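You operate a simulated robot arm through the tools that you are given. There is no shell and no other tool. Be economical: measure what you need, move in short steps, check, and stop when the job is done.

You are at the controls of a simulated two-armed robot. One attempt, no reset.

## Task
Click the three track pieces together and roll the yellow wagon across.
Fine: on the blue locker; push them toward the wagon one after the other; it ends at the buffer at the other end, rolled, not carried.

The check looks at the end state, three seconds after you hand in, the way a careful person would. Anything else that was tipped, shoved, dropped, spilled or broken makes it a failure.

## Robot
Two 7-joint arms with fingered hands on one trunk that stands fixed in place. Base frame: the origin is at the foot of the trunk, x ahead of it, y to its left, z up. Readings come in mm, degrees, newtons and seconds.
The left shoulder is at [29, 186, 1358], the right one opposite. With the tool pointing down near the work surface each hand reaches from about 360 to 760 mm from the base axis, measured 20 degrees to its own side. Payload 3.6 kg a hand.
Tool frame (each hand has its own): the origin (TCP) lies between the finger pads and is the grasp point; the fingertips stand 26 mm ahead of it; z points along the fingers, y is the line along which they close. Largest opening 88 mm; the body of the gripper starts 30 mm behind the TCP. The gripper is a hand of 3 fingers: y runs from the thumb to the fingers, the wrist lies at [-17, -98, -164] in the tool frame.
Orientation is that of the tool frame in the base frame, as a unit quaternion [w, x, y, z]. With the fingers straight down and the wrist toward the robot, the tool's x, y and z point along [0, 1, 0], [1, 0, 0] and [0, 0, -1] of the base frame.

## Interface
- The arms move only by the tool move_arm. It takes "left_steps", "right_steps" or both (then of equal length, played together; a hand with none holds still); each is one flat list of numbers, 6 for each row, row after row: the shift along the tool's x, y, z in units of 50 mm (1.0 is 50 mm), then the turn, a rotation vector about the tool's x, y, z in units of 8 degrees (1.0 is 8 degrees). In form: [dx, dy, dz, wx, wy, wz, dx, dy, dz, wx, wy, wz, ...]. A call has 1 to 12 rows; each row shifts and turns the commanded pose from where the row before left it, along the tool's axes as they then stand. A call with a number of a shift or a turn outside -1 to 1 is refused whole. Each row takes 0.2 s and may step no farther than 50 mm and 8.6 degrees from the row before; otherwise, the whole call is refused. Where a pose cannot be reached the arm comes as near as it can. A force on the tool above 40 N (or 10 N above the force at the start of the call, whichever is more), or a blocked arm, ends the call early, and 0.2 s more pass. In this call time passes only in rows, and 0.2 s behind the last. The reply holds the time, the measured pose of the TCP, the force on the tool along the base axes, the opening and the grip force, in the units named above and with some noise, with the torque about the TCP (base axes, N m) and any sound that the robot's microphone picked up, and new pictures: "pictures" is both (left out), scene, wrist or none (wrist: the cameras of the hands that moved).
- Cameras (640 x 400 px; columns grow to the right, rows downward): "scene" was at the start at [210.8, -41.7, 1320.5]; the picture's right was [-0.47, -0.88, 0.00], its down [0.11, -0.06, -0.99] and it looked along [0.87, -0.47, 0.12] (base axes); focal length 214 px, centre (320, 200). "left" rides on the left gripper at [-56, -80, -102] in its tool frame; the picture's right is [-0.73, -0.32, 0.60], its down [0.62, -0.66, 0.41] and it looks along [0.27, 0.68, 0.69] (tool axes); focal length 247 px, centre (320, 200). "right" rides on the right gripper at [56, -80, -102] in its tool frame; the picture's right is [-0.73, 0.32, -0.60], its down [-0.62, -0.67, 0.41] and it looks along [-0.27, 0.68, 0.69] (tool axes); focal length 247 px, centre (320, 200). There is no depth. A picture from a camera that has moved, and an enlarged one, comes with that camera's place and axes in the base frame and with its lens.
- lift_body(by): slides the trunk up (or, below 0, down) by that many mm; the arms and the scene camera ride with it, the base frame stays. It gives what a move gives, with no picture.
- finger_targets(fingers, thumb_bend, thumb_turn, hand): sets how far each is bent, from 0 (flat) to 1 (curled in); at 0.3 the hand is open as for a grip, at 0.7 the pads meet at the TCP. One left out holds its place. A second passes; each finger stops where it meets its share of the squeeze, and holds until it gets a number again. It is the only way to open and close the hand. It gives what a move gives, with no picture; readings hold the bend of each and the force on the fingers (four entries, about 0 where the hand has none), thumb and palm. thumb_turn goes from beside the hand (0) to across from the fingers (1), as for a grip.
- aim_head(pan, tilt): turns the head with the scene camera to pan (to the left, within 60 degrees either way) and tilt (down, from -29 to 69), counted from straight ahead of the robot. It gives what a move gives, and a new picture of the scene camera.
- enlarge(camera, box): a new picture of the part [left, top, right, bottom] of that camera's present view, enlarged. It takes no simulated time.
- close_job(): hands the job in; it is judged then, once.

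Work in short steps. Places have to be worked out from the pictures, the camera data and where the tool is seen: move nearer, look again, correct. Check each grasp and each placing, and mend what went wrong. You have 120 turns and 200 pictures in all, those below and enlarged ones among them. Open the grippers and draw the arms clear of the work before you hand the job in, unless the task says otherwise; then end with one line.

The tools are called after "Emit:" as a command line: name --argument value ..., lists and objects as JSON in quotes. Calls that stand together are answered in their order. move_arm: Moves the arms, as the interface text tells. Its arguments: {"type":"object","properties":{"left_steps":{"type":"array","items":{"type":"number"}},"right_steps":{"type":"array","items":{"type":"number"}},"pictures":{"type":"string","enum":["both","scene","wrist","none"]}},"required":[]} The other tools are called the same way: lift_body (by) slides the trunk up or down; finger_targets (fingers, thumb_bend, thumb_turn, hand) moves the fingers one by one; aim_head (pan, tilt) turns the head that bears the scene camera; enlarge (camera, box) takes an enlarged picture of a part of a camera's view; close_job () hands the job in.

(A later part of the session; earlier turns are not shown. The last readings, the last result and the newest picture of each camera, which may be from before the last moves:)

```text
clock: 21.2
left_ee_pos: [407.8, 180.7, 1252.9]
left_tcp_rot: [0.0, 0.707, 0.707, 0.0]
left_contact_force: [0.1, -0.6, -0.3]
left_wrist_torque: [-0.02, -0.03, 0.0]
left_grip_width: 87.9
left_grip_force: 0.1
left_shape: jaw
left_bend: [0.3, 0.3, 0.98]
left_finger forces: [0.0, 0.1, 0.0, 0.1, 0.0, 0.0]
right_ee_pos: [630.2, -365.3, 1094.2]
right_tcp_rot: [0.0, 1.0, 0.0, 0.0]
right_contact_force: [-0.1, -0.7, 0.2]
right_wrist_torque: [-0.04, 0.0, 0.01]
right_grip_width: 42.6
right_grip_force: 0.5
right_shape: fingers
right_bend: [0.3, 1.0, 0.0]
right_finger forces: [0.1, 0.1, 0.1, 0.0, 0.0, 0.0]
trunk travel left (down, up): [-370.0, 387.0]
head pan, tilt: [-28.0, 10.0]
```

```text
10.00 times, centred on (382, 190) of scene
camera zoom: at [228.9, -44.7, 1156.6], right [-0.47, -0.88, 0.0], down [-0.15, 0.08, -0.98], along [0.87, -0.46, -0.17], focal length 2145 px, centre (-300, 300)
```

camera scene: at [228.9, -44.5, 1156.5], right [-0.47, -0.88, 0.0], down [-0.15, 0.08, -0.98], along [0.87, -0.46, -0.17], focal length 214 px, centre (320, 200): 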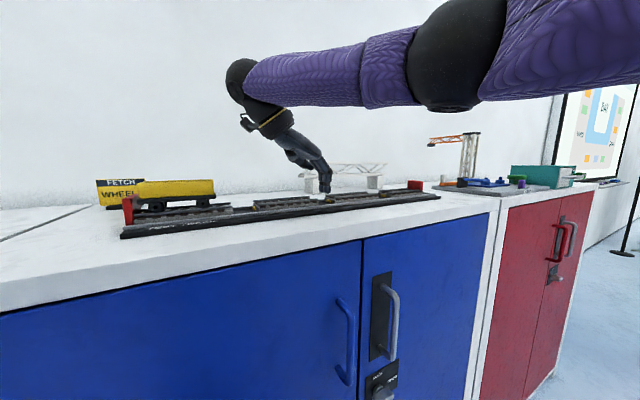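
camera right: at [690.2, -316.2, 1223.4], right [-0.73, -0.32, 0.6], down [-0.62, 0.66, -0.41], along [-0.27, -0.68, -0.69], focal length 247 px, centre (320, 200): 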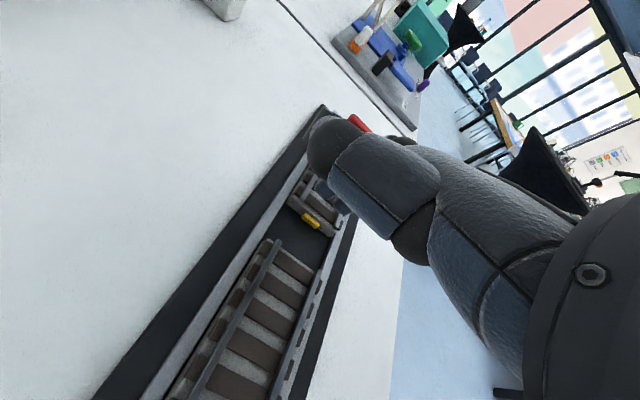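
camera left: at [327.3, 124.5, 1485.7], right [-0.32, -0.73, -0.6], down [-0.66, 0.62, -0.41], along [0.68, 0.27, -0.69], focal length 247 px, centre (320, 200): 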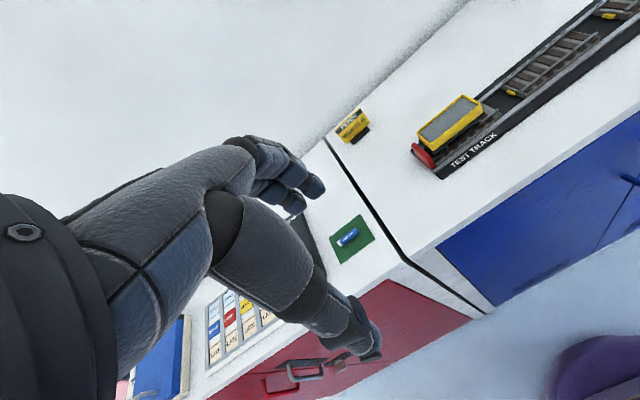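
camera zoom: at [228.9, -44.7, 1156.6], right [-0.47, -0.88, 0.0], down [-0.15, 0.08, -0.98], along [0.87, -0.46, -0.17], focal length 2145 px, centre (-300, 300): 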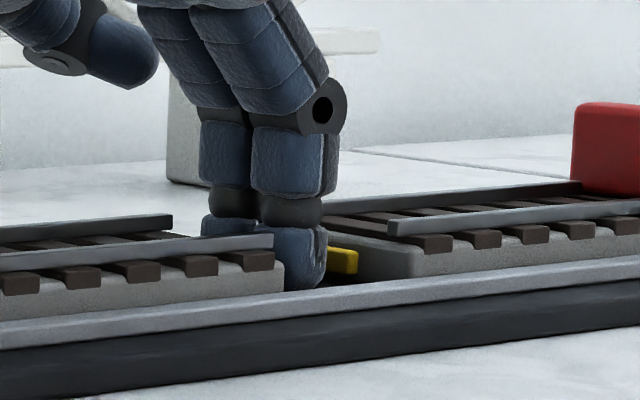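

Good fit. I'll push B about 70 mm toward A, listening for sounds.

Emit:
move_arm --right_steps '[0, -0.15, 0, 0, 0, 0, 0, -0.15, 0, 0, 0, 0, 0, -0.15, 0, 0, 0, 0, 0, -0.15, 0, 0, 0, 0, 0, -0.15, 0, 0, 0, 0, 0, -0.15, 0, 0, 0, 0, 0, -0.15, 0, 0, 0, 0, 0, -0.15, 0, 0, 0, 0, 0, -0.15, 0, 0, 0, 0]' --pictures "none"

Emit:
enlarge --camera "scene" --box '[260, 160, 388, 240]'

```text
clock: 23.2
left_ee_pos: [406.6, 180.7, 1252.2]
left_tcp_rot: [0.0, 0.707, 0.708, 0.0]
left_contact_force: [0.6, 0.3, 0.8]
left_wrist_torque: [0.0, 0.01, -0.03]
left_grip_width: 87.6
left_grip_force: 0.0
left_shape: jaw
left_bend: [0.3, 0.3, 0.98]
left_finger forces: [0.0, 0.0, 0.1, 0.1, 0.0, 0.1]
right_ee_pos: [630.7, -297.6, 1092.8]
right_tcp_rot: [0.001, 1.0, -0.001, 0.0]
right_contact_force: [-0.4, -0.4, -0.1]
right_wrist_torque: [0.03, -0.01, 0.02]
right_grip_width: 42.8
right_grip_force: 0.1
right_shape: fingers
right_bend: [0.3, 1.0, 0.0]
right_finger forces: [0.0, 0.2, 0.1, 0.0, 0.0, 0.0]
trunk travel left (down, up): [-370.0, 387.0]
head pan, tilt: [-28.0, 10.0]
```

```text
5.00 times, centred on (324, 200) of scene
camera zoom: at [228.9, -44.5, 1156.6], right [-0.47, -0.88, 0.0], down [-0.15, 0.08, -0.98], along [0.87, -0.46, -0.17], focal length 1072 px, centre (300, 200)
```

zoom: 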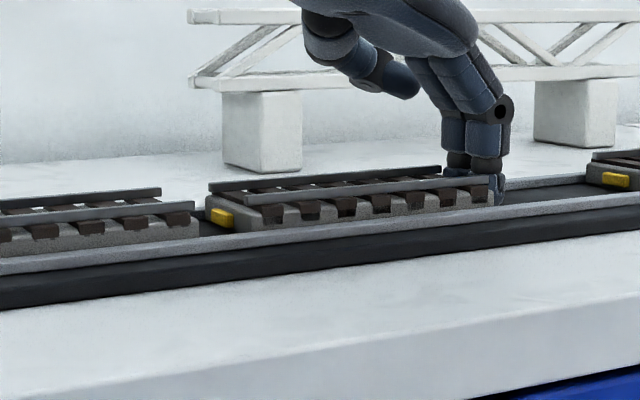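

About 20 mm remain. I'll continue, slower at the end.

Emit:
move_arm --right_steps '[0, -0.14, 0, 0, 0, 0, 0, -0.12, 0, 0, 0, 0, 0, -0.06, 0, 0, 0, 0, 0, -0.06, 0, 0, 0, 0, 0, -0.06, 0, 0, 0, 0]' --pictures "none"

Emit:
enlarge --camera "scene" --box '[260, 170, 340, 220]'

```text
clock: 24.4
left_ee_pos: [406.6, 181.0, 1253.3]
left_tcp_rot: [-0.001, 0.707, 0.707, 0.0]
left_contact_force: [0.1, 0.0, 0.4]
left_wrist_torque: [0.03, 0.01, 0.02]
left_grip_width: 87.6
left_grip_force: 0.0
left_shape: jaw
left_bend: [0.3, 0.3, 0.98]
left_finger forces: [0.0, 0.0, 0.0, 0.0, 0.0, 0.0]
right_ee_pos: [630.2, -275.2, 1092.7]
right_tcp_rot: [0.0, 1.0, -0.001, 0.0]
right_contact_force: [0.3, -0.4, -0.9]
right_wrist_torque: [-0.05, -0.02, 0.03]
right_grip_width: 42.7
right_grip_force: 0.3
right_shape: fingers
right_bend: [0.3, 1.0, 0.0]
right_finger forces: [0.4, 0.5, 0.0, 0.0, 0.1, 0.0]
trunk travel left (down, up): [-370.0, 387.0]
head pan, tilt: [-28.0, 10.0]
```

```text
8.00 times, centred on (300, 195) of scene
camera zoom: at [228.8, -44.7, 1156.6], right [-0.47, -0.88, 0.0], down [-0.15, 0.08, -0.98], along [0.87, -0.46, -0.17], focal length 1716 px, centre (480, 240)
```

zoom: 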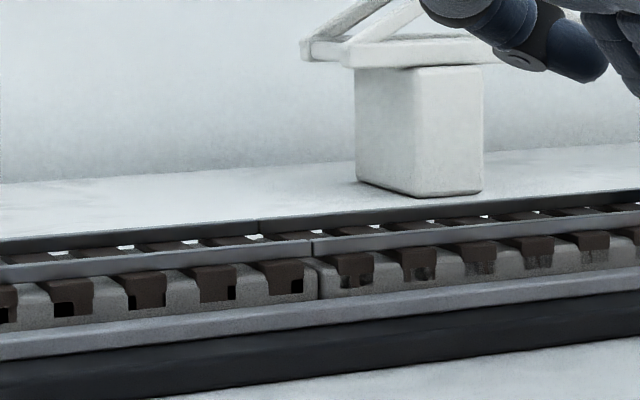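

Nearly closed. Pressing home.

Emit:
move_arm --right_steps '[0, -0.06, 0, 0, 0, 0, 0, -0.06, 0, 0, 0, 0, 0, -0.06, 0, 0, 0, 0, 0, -0.06, 0, 0, 0, 0, 0, -0.06, 0, 0, 0, 0]' --pictures "none"

Emit:
enlarge --camera "scene" --box '[200, 150, 360, 250]'

```text
clock: 25.6
left_ee_pos: [406.7, 178.3, 1252.7]
left_tcp_rot: [0.0, 0.707, 0.707, 0.001]
left_contact_force: [1.1, 0.2, -0.5]
left_wrist_torque: [0.02, 0.01, -0.01]
left_grip_width: 87.7
left_grip_force: 0.1
left_shape: jaw
left_bend: [0.3, 0.3, 0.98]
left_finger forces: [0.0, 0.0, 0.0, 0.0, 0.0, 0.0]
right_ee_pos: [631.8, -263.8, 1092.9]
right_tcp_rot: [0.0, 1.0, -0.002, 0.0]
right_contact_force: [0.2, -17.9, -3.6]
right_wrist_torque: [0.01, -0.05, 0.05]
right_grip_width: 43.5
right_grip_force: 8.6
right_shape: fingers
right_bend: [0.25, 1.0, 0.0]
right_finger forces: [7.9, 8.8, 0.1, 0.0, 0.1, 0.1]
trunk travel left (down, up): [-370.0, 387.0]
head pan, tilt: [-28.0, 10.0]
```

```text
4.00 times, centred on (280, 200) of scene
camera zoom: at [229.2, -47.3, 1156.4], right [-0.47, -0.88, 0.0], down [-0.15, 0.08, -0.98], along [0.87, -0.46, -0.18], focal length 858 px, centre (480, 200)
```

zoom: 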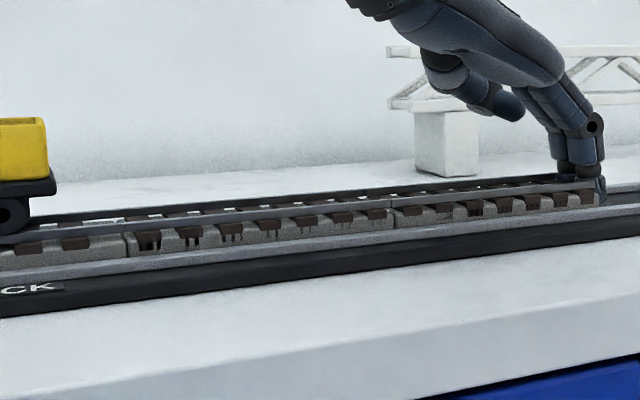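

Closed at 18 N. I'll press a little more, then inspect both joints.

Emit:
move_arm --right_steps '[0, -0.06, 0, 0, 0, 0, 0, -0.06, 0, 0, 0, 0, 0, -0.06, 0, 0, 0, 0]' --pictures "none"

Emit:
enlarge --camera "scene" --box '[210, 190, 258, 220]'

Emit:
enlarge --camera "scene" --box '[276, 185, 324, 215]'

```text
clock: 26.4
left_ee_pos: [406.8, 177.5, 1254.2]
left_tcp_rot: [-0.002, 0.708, 0.707, 0.0]
left_contact_force: [-0.1, 0.0, -0.2]
left_wrist_torque: [0.01, -0.03, 0.01]
left_grip_width: 87.7
left_grip_force: 0.0
left_shape: jaw
left_bend: [0.3, 0.3, 0.98]
left_finger forces: [0.1, 0.1, 0.0, 0.0, 0.1, 0.0]
right_ee_pos: [631.3, -259.1, 1091.5]
right_tcp_rot: [0.0, 1.0, -0.005, -0.001]
right_contact_force: [0.0, -28.2, -5.6]
right_wrist_torque: [0.08, 0.0, 0.08]
right_grip_width: 44.1
right_grip_force: 13.3
right_shape: fingers
right_bend: [0.22, 1.0, 0.0]
right_finger forces: [11.6, 14.0, 0.1, 0.0, 0.0, 0.0]
trunk travel left (down, up): [-370.0, 387.0]
head pan, tilt: [-28.0, 10.0]
```

```text
13.33 times, centred on (234, 205) of scene
camera zoom: at [229.4, -48.8, 1156.3], right [-0.47, -0.88, 0.0], down [-0.15, 0.09, -0.98], along [0.87, -0.46, -0.18], focal length 2860 px, centre (1467, 133)
```

zoom: 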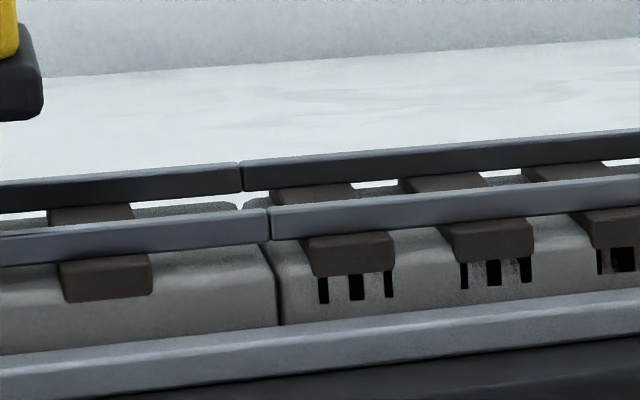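

```text
13.33 times, centred on (300, 200) of scene
camera zoom: at [229.4, -48.8, 1156.3], right [-0.47, -0.88, 0.0], down [-0.15, 0.09, -0.98], along [0.87, -0.46, -0.18], focal length 2860 px, centre (587, 200)
```

zoom: 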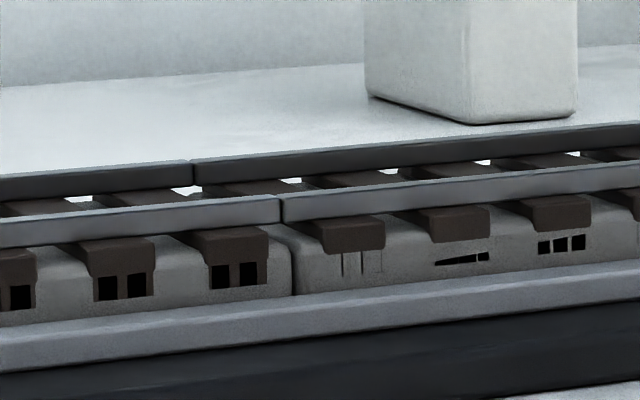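

Both joints are flush. Now I back off, rise above the buffer and travel to behind C (TCP y≈-525).

Emit:
move_arm --right_steps '[0, 0.3, 0, 0, 0, 0, 0, 0.2, 0, 0, 0, 0, 0, 0, -0.7, 0, 0, 0, 0, 0, -0.8, 0, 0, 0, 0, 0.9, 0, 0, 0, 0, 0, 0.9, 0, 0, 0, 0, 0, 0.9, 0, 0, 0, 0, 0, 0.9, 0, 0, 0, 0, 0, 0.9, 0, 0, 0, 0]' --pictures "both"

```text
clock: 28.4
left_ee_pos: [408.0, 181.1, 1253.3]
left_tcp_rot: [0.0, 0.708, 0.707, 0.0]
left_contact_force: [0.3, -0.6, -0.6]
left_wrist_torque: [0.0, 0.01, -0.01]
left_grip_width: 87.8
left_grip_force: 0.2
left_shape: jaw
left_bend: [0.3, 0.3, 0.98]
left_finger forces: [0.0, 0.1, 0.1, 0.0, 0.0, 0.1]
right_ee_pos: [629.6, -502.2, 1169.8]
right_tcp_rot: [0.0, 1.0, -0.001, -0.001]
right_contact_force: [0.2, -0.9, 0.6]
right_wrist_torque: [0.01, 0.02, 0.0]
right_grip_width: 42.7
right_grip_force: 0.0
right_shape: fingers
right_bend: [0.3, 1.0, 0.0]
right_finger forces: [0.1, 0.1, 0.0, 0.0, 0.0, 0.1]
trunk travel left (down, up): [-370.0, 387.0]
head pan, tilt: [-28.0, 10.0]
camera scene: at [228.8, -45.1, 1156.6], right [-0.47, -0.88, 0.0], down [-0.15, 0.08, -0.98], along [0.87, -0.46, -0.17], focal length 214 px, centre (320, 200)
camera right: at [688.1, -422.5, 1270.6], right [-0.73, -0.32, 0.6], down [-0.62, 0.66, -0.41], along [-0.27, -0.68, -0.69], focal length 247 px, centre (320, 200)
```

scene: 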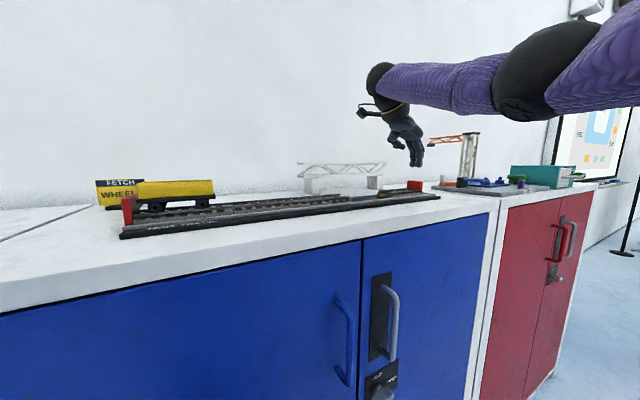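
right: 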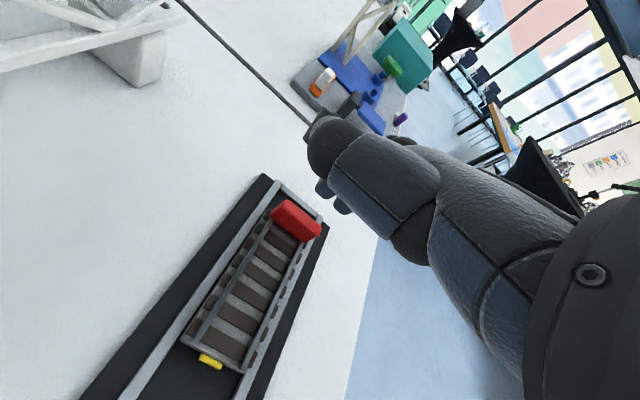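

In reach. Zooming in at the buffer end.

Emit:
enlarge --camera "scene" --box '[376, 150, 456, 200]'

Emit:
enlarge --camera "right" --box '[180, 130, 380, 270]'

```text
8.00 times, centred on (416, 175) of scene
camera zoom: at [228.8, -45.1, 1156.6], right [-0.47, -0.88, 0.0], down [-0.15, 0.08, -0.98], along [0.87, -0.46, -0.17], focal length 1716 px, centre (-448, 400)
```

zoom: 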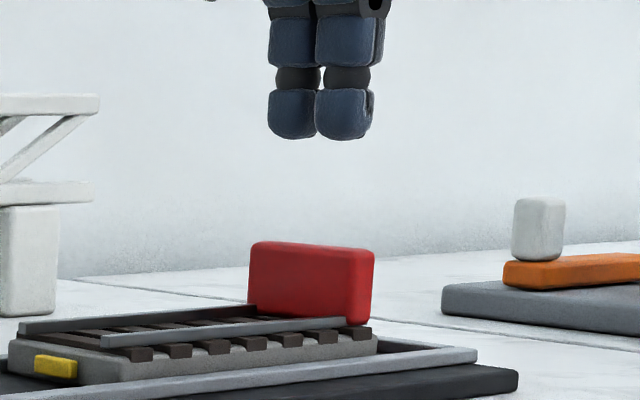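

```text
2.86 times, centred on (280, 200) of right
camera zoom: at [688.1, -422.5, 1270.6], right [-0.73, -0.32, 0.6], down [-0.62, 0.66, -0.41], along [-0.27, -0.68, -0.69], focal length 706 px, centre (434, 200)
```

zoom: 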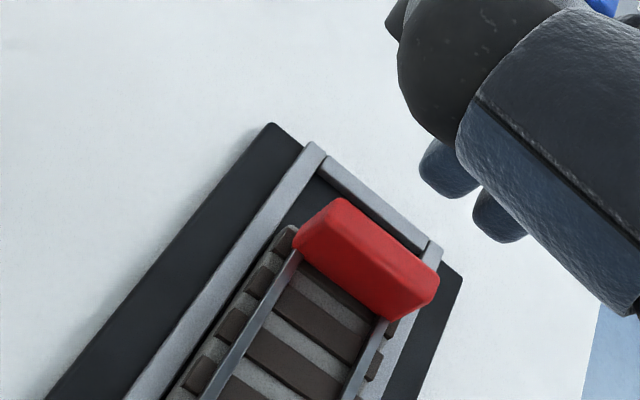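

C's end is at about y≈-563 and the tray end rail at ≈-597. I'll shift 26 mm to -y and lower partway, then check alignment.

Emit:
move_arm --right_steps '[0, 0.54, 0, 0, 0, 0, 0, 0, 0.5, 0, 0, 0, 0, 0, 0.4, 0, 0, 0]' --pictures "none"

Emit:
enlarge --camera "scene" --box '[376, 150, 456, 200]'

Emit:
enlarge --camera "right" --box '[180, 130, 380, 270]'

```text
clock: 29.2
left_ee_pos: [407.2, 180.5, 1253.5]
left_tcp_rot: [0.0, 0.707, 0.707, -0.001]
left_contact_force: [-0.2, -0.1, 0.6]
left_wrist_torque: [0.02, 0.01, 0.0]
left_grip_width: 87.5
left_grip_force: 0.0
left_shape: jaw
left_bend: [0.3, 0.3, 0.98]
left_finger forces: [0.0, 0.0, 0.0, 0.1, 0.0, 0.0]
right_ee_pos: [631.0, -528.4, 1123.7]
right_tcp_rot: [0.0, 1.0, 0.0, 0.0]
right_contact_force: [0.4, 0.4, -0.1]
right_wrist_torque: [-0.01, 0.0, 0.01]
right_grip_width: 42.7
right_grip_force: 0.1
right_shape: fingers
right_bend: [0.3, 1.0, 0.0]
right_finger forces: [0.0, 0.0, 0.1, 0.0, 0.0, 0.0]
trunk travel left (down, up): [-370.0, 387.0]
head pan, tilt: [-28.0, 10.0]
```

```text
8.00 times, centred on (416, 175) of scene
camera zoom: at [228.9, -44.7, 1156.6], right [-0.47, -0.88, 0.0], down [-0.15, 0.08, -0.98], along [0.87, -0.46, -0.17], focal length 1716 px, centre (-448, 400)
```

zoom: 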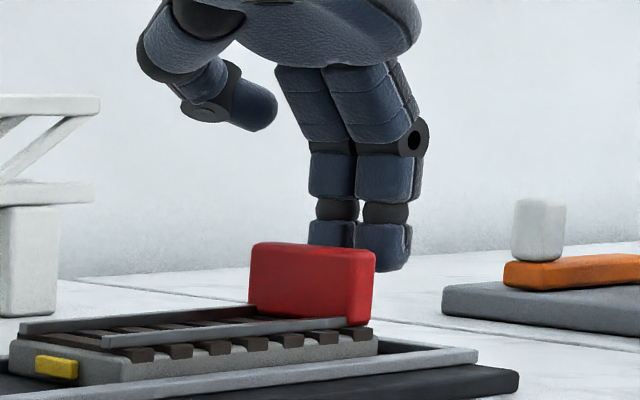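

```text
2.86 times, centred on (280, 200) of right
camera zoom: at [688.5, -448.3, 1225.1], right [-0.73, -0.32, 0.6], down [-0.62, 0.66, -0.41], along [-0.27, -0.68, -0.69], focal length 706 px, centre (434, 200)
```

zoom: 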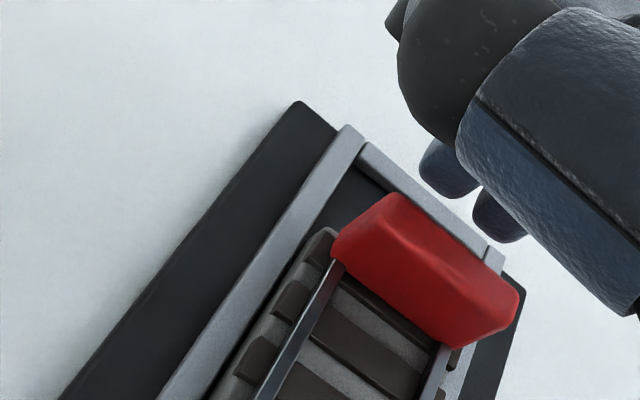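

Tip spans about -567..-596, a tight but workable fit. I'll nudge 2 mm to +y and descend carefully.

Emit:
move_arm --right_steps '[0, -0.04, 0.1, 0, 0, 0, 0, 0, 0.15, 0, 0, 0, 0, 0, 0.12, 0, 0, 0, 0, 0, 0.12, 0, 0, 0]' --pictures "none"

Emit:
enlarge --camera "scene" --box '[376, 150, 456, 200]'

Emit:
enlarge --camera "right" --box '[180, 130, 380, 270]'

```text
clock: 30.2
left_ee_pos: [406.8, 180.9, 1251.4]
left_tcp_rot: [0.0, 0.707, 0.707, 0.0]
left_contact_force: [0.3, -0.3, 0.2]
left_wrist_torque: [-0.02, -0.02, -0.04]
left_grip_width: 87.9
left_grip_force: 0.0
left_shape: jaw
left_bend: [0.3, 0.3, 0.98]
left_finger forces: [0.1, 0.0, 0.1, 0.0, 0.0, 0.1]
right_ee_pos: [630.7, -526.3, 1099.5]
right_tcp_rot: [0.0, 1.0, 0.0, 0.0]
right_contact_force: [-0.3, -0.2, 0.4]
right_wrist_torque: [0.01, -0.02, -0.02]
right_grip_width: 42.9
right_grip_force: 0.1
right_shape: fingers
right_bend: [0.3, 1.0, 0.0]
right_finger forces: [0.0, 0.0, 0.0, 0.0, 0.1, 0.0]
trunk travel left (down, up): [-370.0, 387.0]
head pan, tilt: [-28.0, 10.0]
```

```text
8.00 times, centred on (416, 175) of scene
camera zoom: at [228.9, -44.6, 1156.6], right [-0.47, -0.88, 0.0], down [-0.15, 0.08, -0.98], along [0.87, -0.46, -0.17], focal length 1716 px, centre (-448, 400)
```

zoom: 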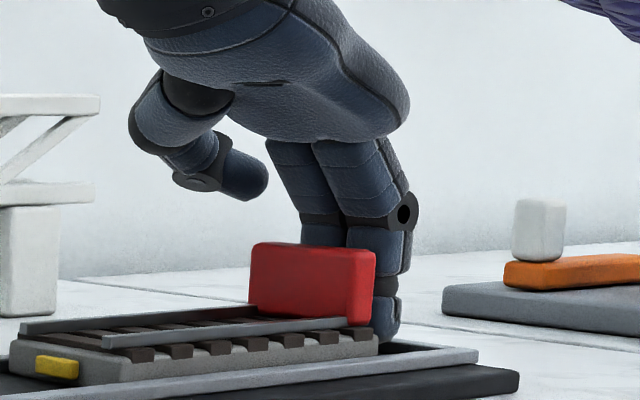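

```text
2.86 times, centred on (280, 200) of right
camera zoom: at [688.9, -446.5, 1200.0], right [-0.73, -0.32, 0.6], down [-0.62, 0.67, -0.41], along [-0.27, -0.68, -0.69], focal length 706 px, centre (434, 200)
```

zoom: 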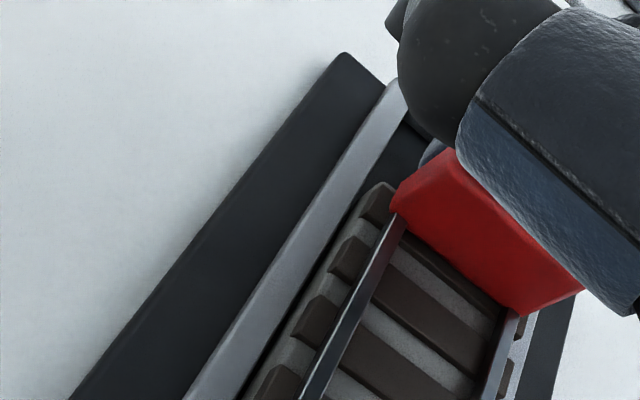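

Fingers fit behind C. I'll lower 5 mm and push C about 100 mm.

Emit:
move_arm --right_steps '[0, 0, 0.11, 0, 0, 0, 0, -0.1, 0, 0, 0, 0, 0, -0.18, 0, 0, 0, 0, 0, -0.18, 0, 0, 0, 0, 0, -0.18, 0, 0, 0, 0, 0, -0.18, 0, 0, 0, 0, 0, -0.18, 0, 0, 0, 0, 0, -0.18, 0, 0, 0, 0, 0, -0.18, 0, 0, 0, 0, 0, -0.18, 0, 0, 0, 0, 0, -0.18, 0, 0, 0, 0, 0, -0.18, 0, 0, 0, 0]' --pictures "none"

Emit:
enlarge --camera "scene" --box '[290, 140, 450, 240]'

```text
clock: 32.8
left_ee_pos: [405.5, 182.3, 1253.8]
left_tcp_rot: [-0.001, 0.707, 0.707, 0.0]
left_contact_force: [-0.2, 0.2, 1.3]
left_wrist_torque: [0.05, -0.02, -0.01]
left_grip_width: 87.7
left_grip_force: 0.0
left_shape: jaw
left_bend: [0.3, 0.3, 0.98]
left_finger forces: [0.0, 0.0, 0.1, 0.0, 0.1, 0.1]
right_ee_pos: [631.6, -430.7, 1093.7]
right_tcp_rot: [0.0, 1.0, -0.001, 0.001]
right_contact_force: [0.6, -0.1, -0.9]
right_wrist_torque: [-0.02, 0.01, 0.03]
right_grip_width: 42.1
right_grip_force: 0.5
right_shape: fingers
right_bend: [0.3, 1.0, 0.0]
right_finger forces: [0.0, 0.1, 0.1, 0.1, 0.0, 0.0]
trunk travel left (down, up): [-370.0, 387.0]
head pan, tilt: [-28.0, 10.0]
```

```text
4.00 times, centred on (370, 190) of scene
camera zoom: at [228.9, -44.5, 1156.6], right [-0.47, -0.88, 0.0], down [-0.15, 0.08, -0.98], along [0.87, -0.46, -0.17], focal length 858 px, centre (120, 240)
```

zoom: 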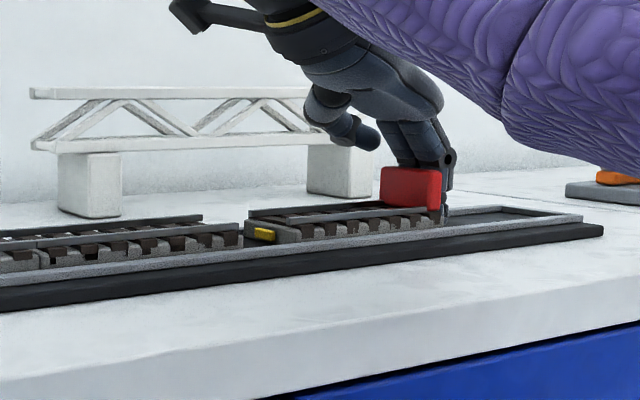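

C is moving well. I'll continue another 30 mm, slowing down.

Emit:
move_arm --right_steps '[0, -0.15, 0, 0, 0, 0, 0, -0.15, 0, 0, 0, 0, 0, -0.12, 0, 0, 0, 0, 0, -0.1, 0, 0, 0, 0, 0, -0.06, 0, 0, 0, 0]' --pictures "none"

Emit:
enlarge --camera "scene" --box '[310, 160, 390, 210]'

```text
clock: 34.0
left_ee_pos: [406.9, 181.1, 1253.2]
left_tcp_rot: [0.0, 0.707, 0.707, 0.001]
left_contact_force: [0.1, 0.4, -0.5]
left_wrist_torque: [-0.01, 0.01, -0.01]
left_grip_width: 87.6
left_grip_force: 0.0
left_shape: jaw
left_bend: [0.3, 0.3, 0.98]
left_finger forces: [0.1, 0.1, 0.0, 0.1, 0.0, 0.0]
right_ee_pos: [631.5, -401.5, 1093.3]
right_tcp_rot: [0.0, 1.0, 0.0, 0.0]
right_contact_force: [0.2, -0.2, 0.0]
right_wrist_torque: [-0.03, -0.04, 0.02]
right_grip_width: 42.8
right_grip_force: 0.3
right_shape: fingers
right_bend: [0.3, 1.0, 0.0]
right_finger forces: [0.2, 0.1, 0.0, 0.0, 0.1, 0.0]
trunk travel left (down, up): [-370.0, 387.0]
head pan, tilt: [-28.0, 10.0]
```

```text
8.00 times, centred on (350, 185) of scene
camera zoom: at [228.9, -44.5, 1156.6], right [-0.47, -0.88, 0.0], down [-0.15, 0.08, -0.98], along [0.87, -0.46, -0.17], focal length 1716 px, centre (80, 320)
```

zoom: 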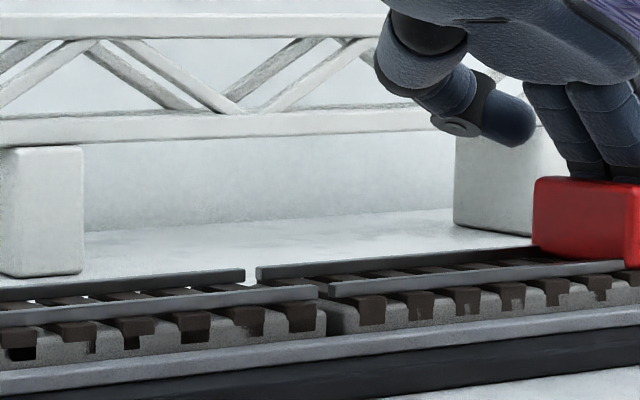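

A few millimetres are left. Pressing home.

Emit:
move_arm --right_steps '[0, -0.07, 0, 0, 0, 0, 0, -0.07, 0, 0, 0, 0, 0, -0.06, 0, 0, 0, 0, 0, -0.06, 0, 0, 0, 0, 0, -0.06, 0, 0, 0, 0, 0, -0.06, 0, 0, 0, 0]' --pictures "none"

Emit:
enlarge --camera "scene" --box '[310, 160, 390, 210]'

```text
clock: 35.4
left_ee_pos: [407.3, 177.3, 1254.5]
left_tcp_rot: [-0.001, 0.708, 0.706, 0.001]
left_contact_force: [0.0, 0.7, -0.4]
left_wrist_torque: [0.01, 0.0, 0.01]
left_grip_width: 87.6
left_grip_force: 0.1
left_shape: jaw
left_bend: [0.3, 0.3, 0.98]
left_finger forces: [0.0, 0.0, 0.0, 0.0, 0.0, 0.0]
right_ee_pos: [632.2, -390.7, 1092.4]
right_tcp_rot: [0.001, 1.0, -0.003, 0.0]
right_contact_force: [2.4, -26.0, 0.1]
right_wrist_torque: [0.44, 0.03, 0.14]
right_grip_width: 42.9
right_grip_force: 12.8
right_shape: fingers
right_bend: [0.28, 1.0, 0.0]
right_finger forces: [12.1, 13.9, 0.1, 0.0, 0.1, 0.0]
trunk travel left (down, up): [-370.0, 387.0]
head pan, tilt: [-28.0, 10.0]
```

```text
8.00 times, centred on (350, 185) of scene
camera zoom: at [229.1, -48.6, 1156.4], right [-0.47, -0.88, 0.0], down [-0.15, 0.09, -0.98], along [0.87, -0.46, -0.18], focal length 1716 px, centre (80, 320)
```

zoom: 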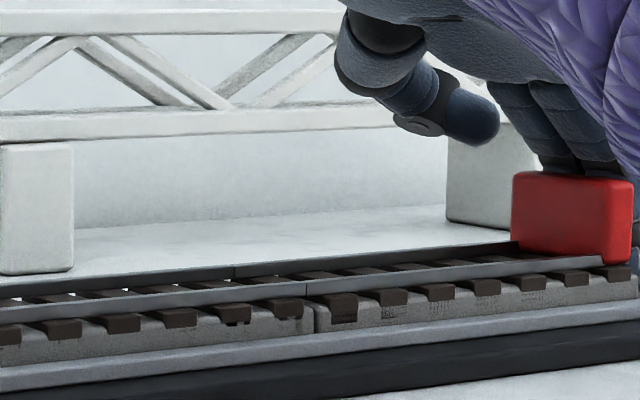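

C is seated flush at 26 N. I'll back off, rise, and check all three joints unloaded.

Emit:
move_arm --right_steps '[0, 0.3, 0, 0, 0, 0, 0, 0.2, 0, 0, 0, 0, 0, 0, -0.8, 0, 0, 0, 0, 0, -0.8, 0, 0, 0, 0, 0, -0.6, 0, 0, 0]' --pictures "none"

Emit:
enlarge --camera "scene" --box '[276, 165, 372, 225]'

Emit:
enlarge --camera "scene" --box '[200, 180, 280, 230]'

Emit:
enlarge --camera "scene" --box '[88, 160, 232, 250]'

```text
clock: 36.6
left_ee_pos: [406.9, 181.4, 1253.0]
left_tcp_rot: [0.0, 0.707, 0.707, 0.001]
left_contact_force: [-0.3, 0.1, -0.4]
left_wrist_torque: [0.01, 0.02, -0.01]
left_grip_width: 87.6
left_grip_force: 0.2
left_shape: jaw
left_bend: [0.3, 0.3, 0.98]
left_finger forces: [0.1, 0.0, 0.0, 0.0, 0.0, 0.0]
right_ee_pos: [630.4, -406.8, 1204.8]
right_tcp_rot: [0.001, 1.0, 0.0, -0.001]
right_contact_force: [0.4, -0.2, 0.1]
right_wrist_torque: [-0.02, -0.02, -0.01]
right_grip_width: 42.5
right_grip_force: 0.1
right_shape: fingers
right_bend: [0.3, 1.0, 0.0]
right_finger forces: [0.0, 0.1, 0.0, 0.0, 0.1, 0.1]
trunk travel left (down, up): [-370.0, 387.0]
head pan, tilt: [-28.0, 10.0]
```

```text
6.67 times, centred on (324, 195) of scene
camera zoom: at [228.4, -44.3, 1156.7], right [-0.47, -0.88, 0.0], down [-0.15, 0.08, -0.98], along [0.87, -0.46, -0.17], focal length 1430 px, centre (293, 233)
```

zoom: 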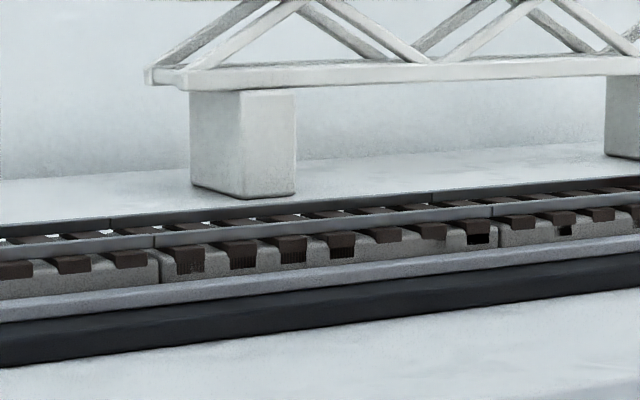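

```text
8.00 times, centred on (240, 205) of scene
camera zoom: at [228.4, -44.3, 1156.7], right [-0.47, -0.88, 0.0], down [-0.15, 0.08, -0.98], along [0.87, -0.46, -0.17], focal length 1716 px, centre (960, 160)
```

zoom: 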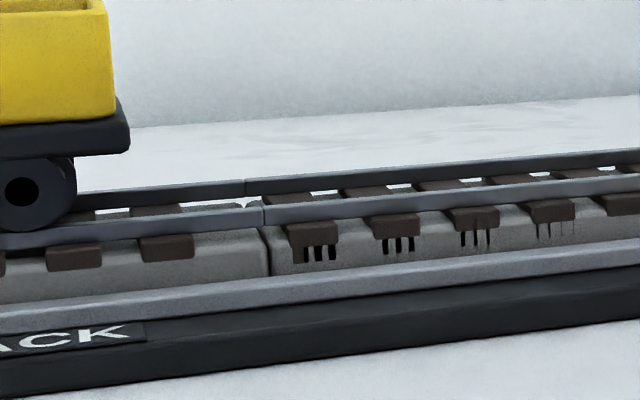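

```text
4.44 times, centred on (160, 205) of scene
camera zoom: at [228.4, -44.3, 1156.7], right [-0.47, -0.88, 0.0], down [-0.15, 0.08, -0.98], along [0.87, -0.46, -0.17], focal length 953 px, centre (1031, 178)
```

zoom: 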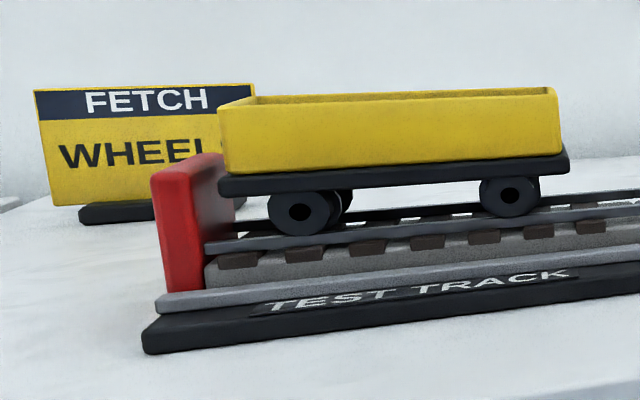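

All three joints are flush and stay closed. For the wagon, I'll push with the side of the fingers in the default orientation (wrist toward the robot) for reach. Retracting 100 mm and turning the hand back now.

Emit:
move_arm --right_steps '[-1, 0, 0, 0, 0, 0, -1, 0, 0, 0, 0, 0, 0, 0, 0, 0, 0, -1, 0, 0, 0, 0, 0, -1, 0, 0, 0, 0, 0, -1, 0, 0, 0, 0, 0, -1, 0, 0, 0, 0, 0, -1, 0, 0, 0, 0, 0, -1, 0, 0, 0, 0, 0, -1, 0, 0, 0, 0, 0, -1, 0, 0, 0, 0, 0, -1, 0, 0, 0, 0, 0, -1]' --pictures "none"

Emit:
move_arm --right_steps '[0, 0, 0, 0, 0, -1, 0, 0, 0, 0, 0, -0.25, 1, 0, 0, 0, 0, 0, 1, 0, 0, 0, 0, 0, 1, 0, 0, 0, 0, 0, 1, 0, 0, 0, 0, 0, 1, 0, 0, 0, 0, 0, 1, 0, 0, 0, 0, 0, 1, 0, 0, 0, 0, 0, 1, 0, 0, 0, 0, 0]' --pictures "both"

```text
clock: 39.2
left_ee_pos: [406.4, 182.1, 1253.5]
left_tcp_rot: [0.0, 0.707, 0.707, -0.001]
left_contact_force: [1.3, 0.3, -0.2]
left_wrist_torque: [0.0, 0.0, -0.04]
left_grip_width: 87.3
left_grip_force: 0.0
left_shape: jaw
left_bend: [0.3, 0.3, 0.98]
left_finger forces: [0.1, 0.0, 0.0, 0.0, 0.1, 0.1]
right_ee_pos: [531.0, -408.3, 1203.1]
right_tcp_rot: [0.0, 0.765, 0.643, 0.0]
right_contact_force: [-0.4, 0.1, -1.1]
right_wrist_torque: [-0.03, -0.02, 0.02]
right_grip_width: 42.7
right_grip_force: 0.0
right_shape: fingers
right_bend: [0.3, 1.0, 0.0]
right_finger forces: [0.1, 0.0, 0.0, 0.0, 0.1, 0.0]
trunk travel left (down, up): [-370.0, 387.0]
head pan, tilt: [-28.0, 10.0]
```

```text
clock: 41.4
left_ee_pos: [406.7, 182.5, 1252.9]
left_tcp_rot: [0.001, 0.707, 0.707, 0.0]
left_contact_force: [-0.3, -0.1, 0.4]
left_wrist_torque: [-0.02, 0.03, -0.02]
left_grip_width: 87.5
left_grip_force: 0.1
left_shape: jaw
left_bend: [0.3, 0.3, 0.98]
left_finger forces: [0.0, 0.0, 0.0, 0.0, 0.0, 0.1]
right_ee_pos: [568.2, -17.5, 1188.9]
right_tcp_rot: [0.0, 0.706, 0.708, -0.001]
right_contact_force: [0.1, 0.3, -0.5]
right_wrist_torque: [0.03, 0.01, 0.02]
right_grip_width: 42.5
right_grip_force: 0.2
right_shape: fingers
right_bend: [0.3, 1.0, 0.0]
right_finger forces: [0.0, 0.1, 0.1, 0.0, 0.0, 0.1]
right hand out of reach, approached as far as the arm can: row 4, 5, 6, 7
trunk travel left (down, up): [-370.0, 387.0]
head pan, tilt: [-28.0, 10.0]
camera scene: at [228.8, -44.0, 1156.7], right [-0.47, -0.88, 0.0], down [-0.15, 0.08, -0.98], along [0.87, -0.46, -0.17], focal length 214 px, centre (320, 200)
camera right: at [489.9, 38.4, 1291.1], right [0.32, -0.73, 0.6], down [-0.67, -0.62, -0.41], along [0.67, -0.27, -0.69], focal length 247 px, centre (320, 200)
```

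scene: 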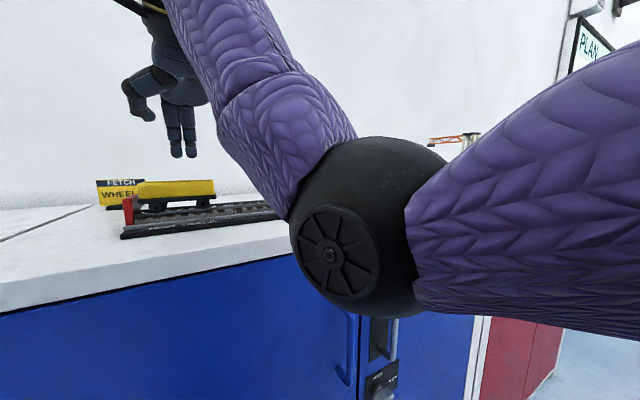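
right: 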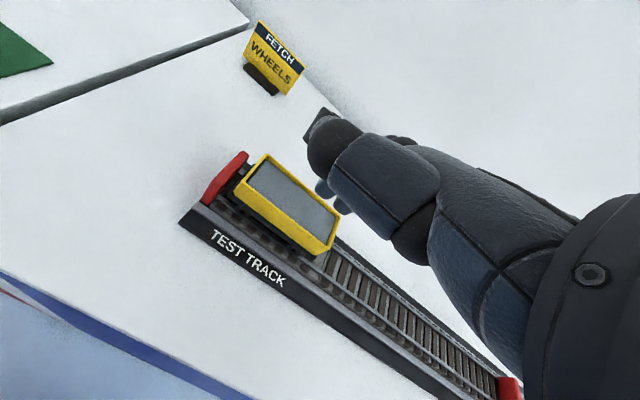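

Readings lag the command a little after the reach note. I'll do one idle row to see where the hand settles.

Emit:
move_arm --right_steps '[0, 0, 0, 0, 0, 0]' --pictures "none"

Emit:
enlarge --camera "right" --box '[160, 100, 400, 300]'

```text
clock: 41.8
left_ee_pos: [406.6, 183.1, 1253.3]
left_tcp_rot: [0.0, 0.707, 0.708, 0.0]
left_contact_force: [-0.3, -0.6, 0.1]
left_wrist_torque: [0.03, 0.04, 0.0]
left_grip_width: 87.5
left_grip_force: 0.1
left_shape: jaw
left_bend: [0.3, 0.3, 0.98]
left_finger forces: [0.1, 0.0, 0.0, 0.1, 0.1, 0.0]
right_ee_pos: [568.6, -17.8, 1189.8]
right_tcp_rot: [0.0, 0.707, 0.707, 0.0]
right_contact_force: [0.3, 0.3, -0.3]
right_wrist_torque: [-0.02, 0.0, 0.0]
right_grip_width: 42.7
right_grip_force: 0.1
right_shape: fingers
right_bend: [0.3, 1.0, 0.0]
right_finger forces: [0.0, 0.1, 0.0, 0.0, 0.0, 0.1]
trunk travel left (down, up): [-370.0, 387.0]
head pan, tilt: [-28.0, 10.0]
```

```text
2.00 times, centred on (280, 200) of right
camera zoom: at [490.2, 37.7, 1291.3], right [0.32, -0.73, 0.6], down [-0.67, -0.62, -0.41], along [0.68, -0.27, -0.69], focal length 494 px, centre (400, 200)
```

zoom: 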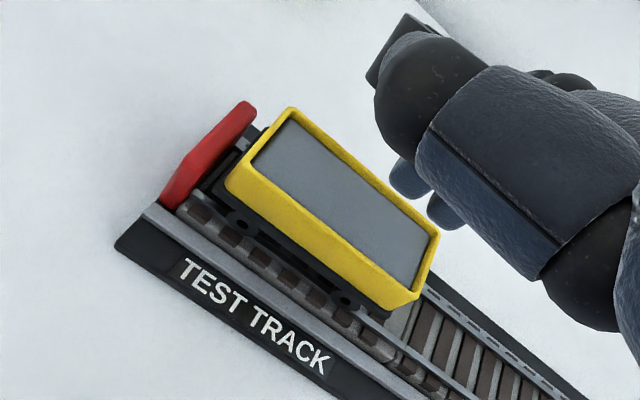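

Now move +y past the wagon's end, staying high.

Emit:
move_arm --right_steps '[0.93, 0.1, 0, 0, 0, 0, 0.93, 0.1, 0, 0, 0, 0, 0.1, 0, 0.3, 0, 0, 0]' --pictures "wrist"

Emit:
aim_head --pan -10 --tilt 10

Emit:
enlarge --camera "scene" --box '[180, 140, 340, 240]'

```text
clock: 42.6
left_ee_pos: [407.3, 180.8, 1252.5]
left_tcp_rot: [0.0, 0.707, 0.708, 0.001]
left_contact_force: [-0.3, 0.0, 0.4]
left_wrist_torque: [-0.02, -0.01, 0.02]
left_grip_width: 87.7
left_grip_force: 0.0
left_shape: jaw
left_bend: [0.3, 0.3, 0.98]
left_finger forces: [0.0, 0.0, 0.0, 0.0, 0.0, 0.0]
right_ee_pos: [581.1, 80.0, 1173.8]
right_tcp_rot: [0.0, 0.708, 0.706, -0.001]
right_contact_force: [0.6, 0.0, 0.0]
right_wrist_torque: [0.0, -0.02, 0.02]
right_grip_width: 42.4
right_grip_force: 0.1
right_shape: fingers
right_bend: [0.3, 1.0, 0.0]
right_finger forces: [0.1, 0.1, 0.0, 0.0, 0.1, 0.0]
trunk travel left (down, up): [-370.0, 387.0]
head pan, tilt: [-28.0, 10.0]
camera right: at [501.9, 135.6, 1275.3], right [0.32, -0.74, 0.6], down [-0.67, -0.62, -0.41], along [0.67, -0.27, -0.69], focal length 247 px, centre (320, 200)
```

right: 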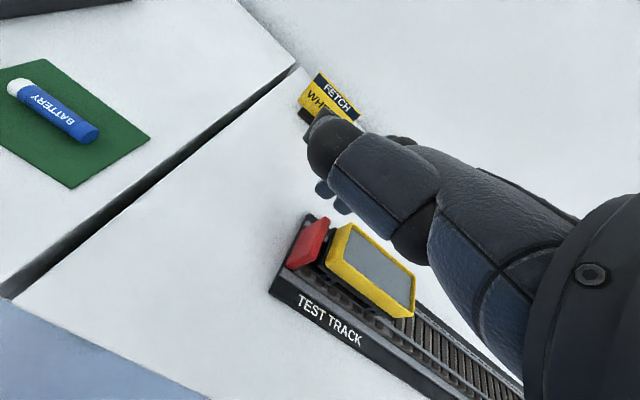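

```text
clock: 43.4
left_ee_pos: [407.4, 180.2, 1253.2]
left_tcp_rot: [0.0, 0.707, 0.707, 0.0]
left_contact_force: [0.4, -1.0, 0.4]
left_wrist_torque: [0.0, 0.01, 0.02]
left_grip_width: 87.9
left_grip_force: 0.1
left_shape: jaw
left_bend: [0.3, 0.3, 0.98]
left_finger forces: [0.0, 0.1, 0.0, 0.1, 0.0, 0.1]
right_ee_pos: [579.4, 79.3, 1173.3]
right_tcp_rot: [0.0, 0.707, 0.708, 0.0]
right_contact_force: [0.3, 0.0, -0.2]
right_wrist_torque: [0.0, 0.02, -0.01]
right_grip_width: 42.6
right_grip_force: 0.1
right_shape: fingers
right_bend: [0.3, 1.0, 0.0]
right_finger forces: [0.0, 0.0, 0.0, 0.1, 0.0, 0.1]
trunk travel left (down, up): [-370.0, 387.0]
head pan, tilt: [-10.0, 10.0]
camera scene: at [238.3, -17.1, 1156.6], right [-0.17, -0.98, 0.0], down [-0.17, 0.03, -0.98], along [0.97, -0.17, -0.17], focal length 214 px, centre (320, 200)
```

scene: 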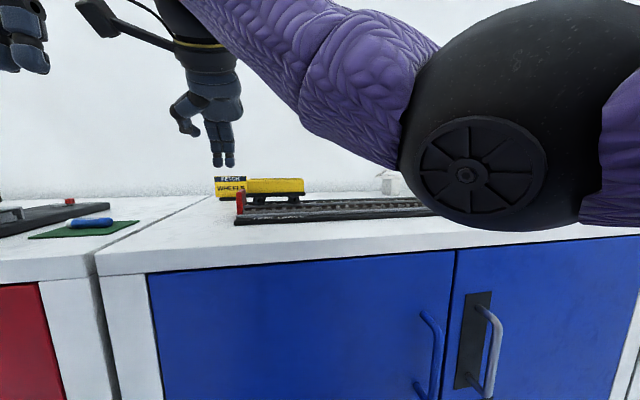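

```text
4.00 times, centred on (260, 190) of scene
camera zoom: at [238.3, -17.1, 1156.6], right [-0.17, -0.98, 0.0], down [-0.17, 0.03, -0.98], along [0.97, -0.17, -0.17], focal length 858 px, centre (560, 240)
```

zoom: 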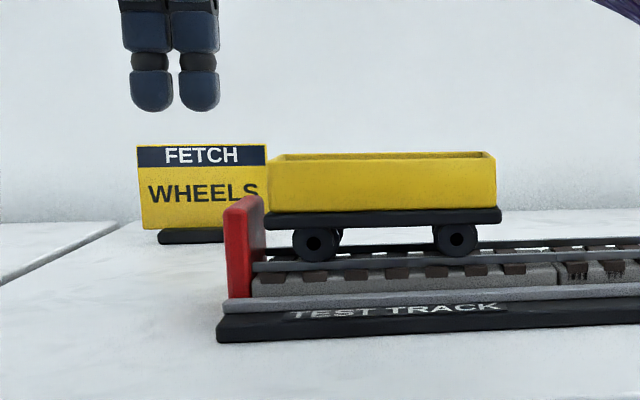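

The buffer top is ≈1108 and the hopper spans 1107–1130, with its left end at y≈40. I'll lower the tips to ≈1113, which clears the buffer, then approach the wagon end slowly.

Emit:
move_arm --right_steps '[0, 0, 0.35, 0, 0, 0, 0, 0, 0.35, 0, 0, 0]' --pictures "none"

Emit:
enlarge --camera "scene" --box '[200, 150, 296, 210]'

Emit:
enlarge --camera "right" --box '[200, 100, 440, 300]'

```text
clock: 44.0
left_ee_pos: [407.9, 181.4, 1252.5]
left_tcp_rot: [0.001, 0.707, 0.707, 0.0]
left_contact_force: [0.9, 0.3, -0.5]
left_wrist_torque: [-0.03, -0.01, 0.03]
left_grip_width: 87.8
left_grip_force: 0.0
left_shape: jaw
left_bend: [0.3, 0.3, 0.98]
left_finger forces: [0.0, 0.0, 0.0, 0.1, 0.0, 0.1]
right_ee_pos: [580.4, 80.2, 1140.0]
right_tcp_rot: [0.0, 0.707, 0.707, 0.001]
right_contact_force: [0.2, -1.0, -0.3]
right_wrist_torque: [-0.01, 0.0, 0.03]
right_grip_width: 42.6
right_grip_force: 0.0
right_shape: fingers
right_bend: [0.3, 1.0, 0.0]
right_finger forces: [0.1, 0.1, 0.0, 0.0, 0.0, 0.1]
trunk travel left (down, up): [-370.0, 387.0]
head pan, tilt: [-10.0, 10.0]
```

```text
6.67 times, centred on (248, 180) of scene
camera zoom: at [238.4, -17.0, 1156.6], right [-0.17, -0.98, 0.0], down [-0.17, 0.03, -0.98], along [0.97, -0.17, -0.17], focal length 1430 px, centre (800, 333)
```

zoom: 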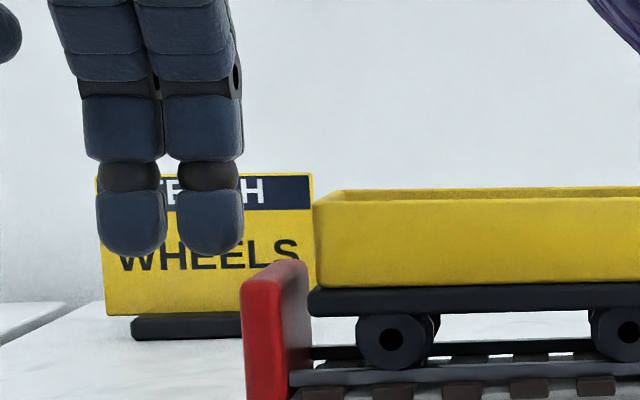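

```text
2.00 times, centred on (320, 200) of right
camera zoom: at [501.3, 135.6, 1240.6], right [0.32, -0.73, 0.6], down [-0.67, -0.62, -0.41], along [0.68, -0.27, -0.69], focal length 494 px, centre (320, 200)
```

zoom: 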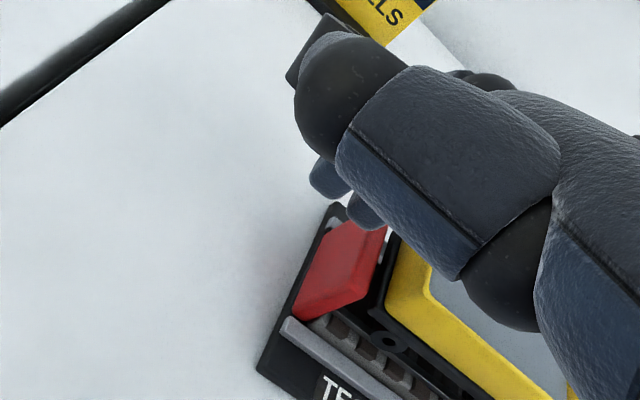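

Good: the tips overlap the hopper end and clear the buffer. Approaching and starting the push gently along -y.

Emit:
move_arm --right_steps '[-0.12, 0, 0, 0, 0, 0, -0.12, 0, 0, 0, 0, 0, -0.12, 0, 0, 0, 0, 0, -0.1, 0, 0, 0, 0, 0, -0.1, 0, 0, 0, 0, 0, -0.1, 0, 0, 0, 0, 0, -0.1, 0, 0, 0, 0, 0]' --pictures "none"

Emit:
enlarge --camera "scene" --box '[210, 150, 338, 230]'

```text
clock: 45.6
left_ee_pos: [406.4, 180.9, 1252.7]
left_tcp_rot: [0.0, 0.707, 0.707, 0.0]
left_contact_force: [1.0, 0.2, -0.1]
left_wrist_torque: [-0.02, -0.01, 0.0]
left_grip_width: 88.2
left_grip_force: 0.1
left_shape: jaw
left_bend: [0.3, 0.3, 0.98]
left_finger forces: [0.0, 0.0, 0.0, 0.1, 0.1, 0.0]
right_ee_pos: [581.4, 40.7, 1140.6]
right_tcp_rot: [-0.001, 0.707, 0.707, 0.0]
right_contact_force: [-0.6, -1.1, 0.0]
right_wrist_torque: [0.02, 0.04, 0.04]
right_grip_width: 42.4
right_grip_force: 0.0
right_shape: fingers
right_bend: [0.3, 1.0, 0.0]
right_finger forces: [0.0, 0.2, 0.0, 0.0, 0.1, 0.0]
trunk travel left (down, up): [-370.0, 387.0]
head pan, tilt: [-10.0, 10.0]
```

```text
5.00 times, centred on (274, 190) of scene
camera zoom: at [238.3, -17.1, 1156.6], right [-0.17, -0.98, 0.0], down [-0.17, 0.03, -0.98], along [0.97, -0.17, -0.17], focal length 1072 px, centre (550, 250)
```

zoom: 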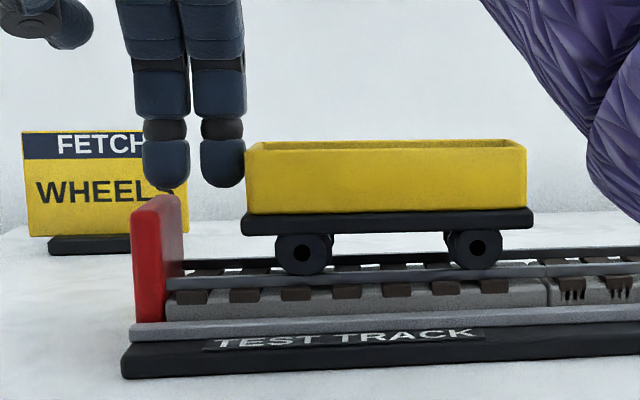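

The wagon rolls freely. I'll continue in short stretches and watch for reach deviations.

Emit:
move_arm --right_steps '[-0.15, 0, 0, 0, 0, 0, -0.15, 0, 0, 0, 0, 0, -0.15, 0, 0, 0, 0, 0, -0.15, 0, 0, 0, 0, 0, -0.15, 0, 0, 0, 0, 0, -0.15, 0, 0, 0, 0, 0, -0.15, 0, 0, 0, 0, 0, -0.15, 0, 0, 0, 0, 0]' --pictures "none"

Emit:
enlarge --camera "scene" --box '[210, 130, 370, 230]'

```text
clock: 47.4
left_ee_pos: [407.9, 180.9, 1253.3]
left_tcp_rot: [0.0, 0.707, 0.707, 0.0]
left_contact_force: [0.3, 1.1, 0.1]
left_wrist_torque: [-0.03, 0.0, 0.03]
left_grip_width: 87.9
left_grip_force: 0.0
left_shape: jaw
left_bend: [0.3, 0.3, 0.98]
left_finger forces: [0.1, 0.0, 0.1, 0.0, 0.1, 0.0]
right_ee_pos: [580.8, -20.5, 1139.6]
right_tcp_rot: [0.001, 0.708, 0.707, 0.0]
right_contact_force: [0.1, -0.4, -0.6]
right_wrist_torque: [-0.01, 0.03, 0.0]
right_grip_width: 42.5
right_grip_force: 0.0
right_shape: fingers
right_bend: [0.3, 1.0, 0.0]
right_finger forces: [0.1, 0.1, 0.0, 0.0, 0.0, 0.0]
trunk travel left (down, up): [-370.0, 387.0]
head pan, tilt: [-10.0, 10.0]
```

```text
4.00 times, centred on (290, 180) of scene
camera zoom: at [238.3, -17.1, 1156.6], right [-0.17, -0.98, 0.0], down [-0.17, 0.03, -0.98], along [0.97, -0.17, -0.17], focal length 858 px, centre (440, 280)
```

zoom: 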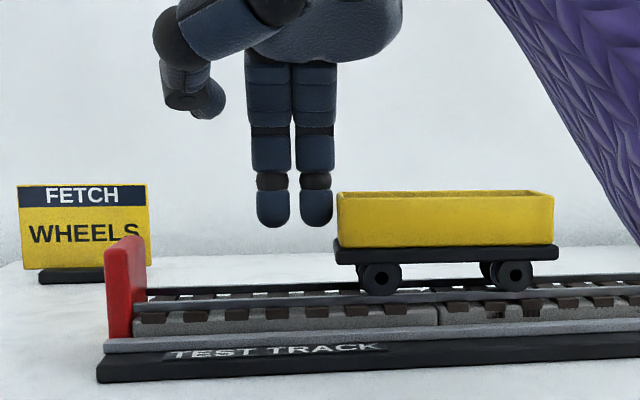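

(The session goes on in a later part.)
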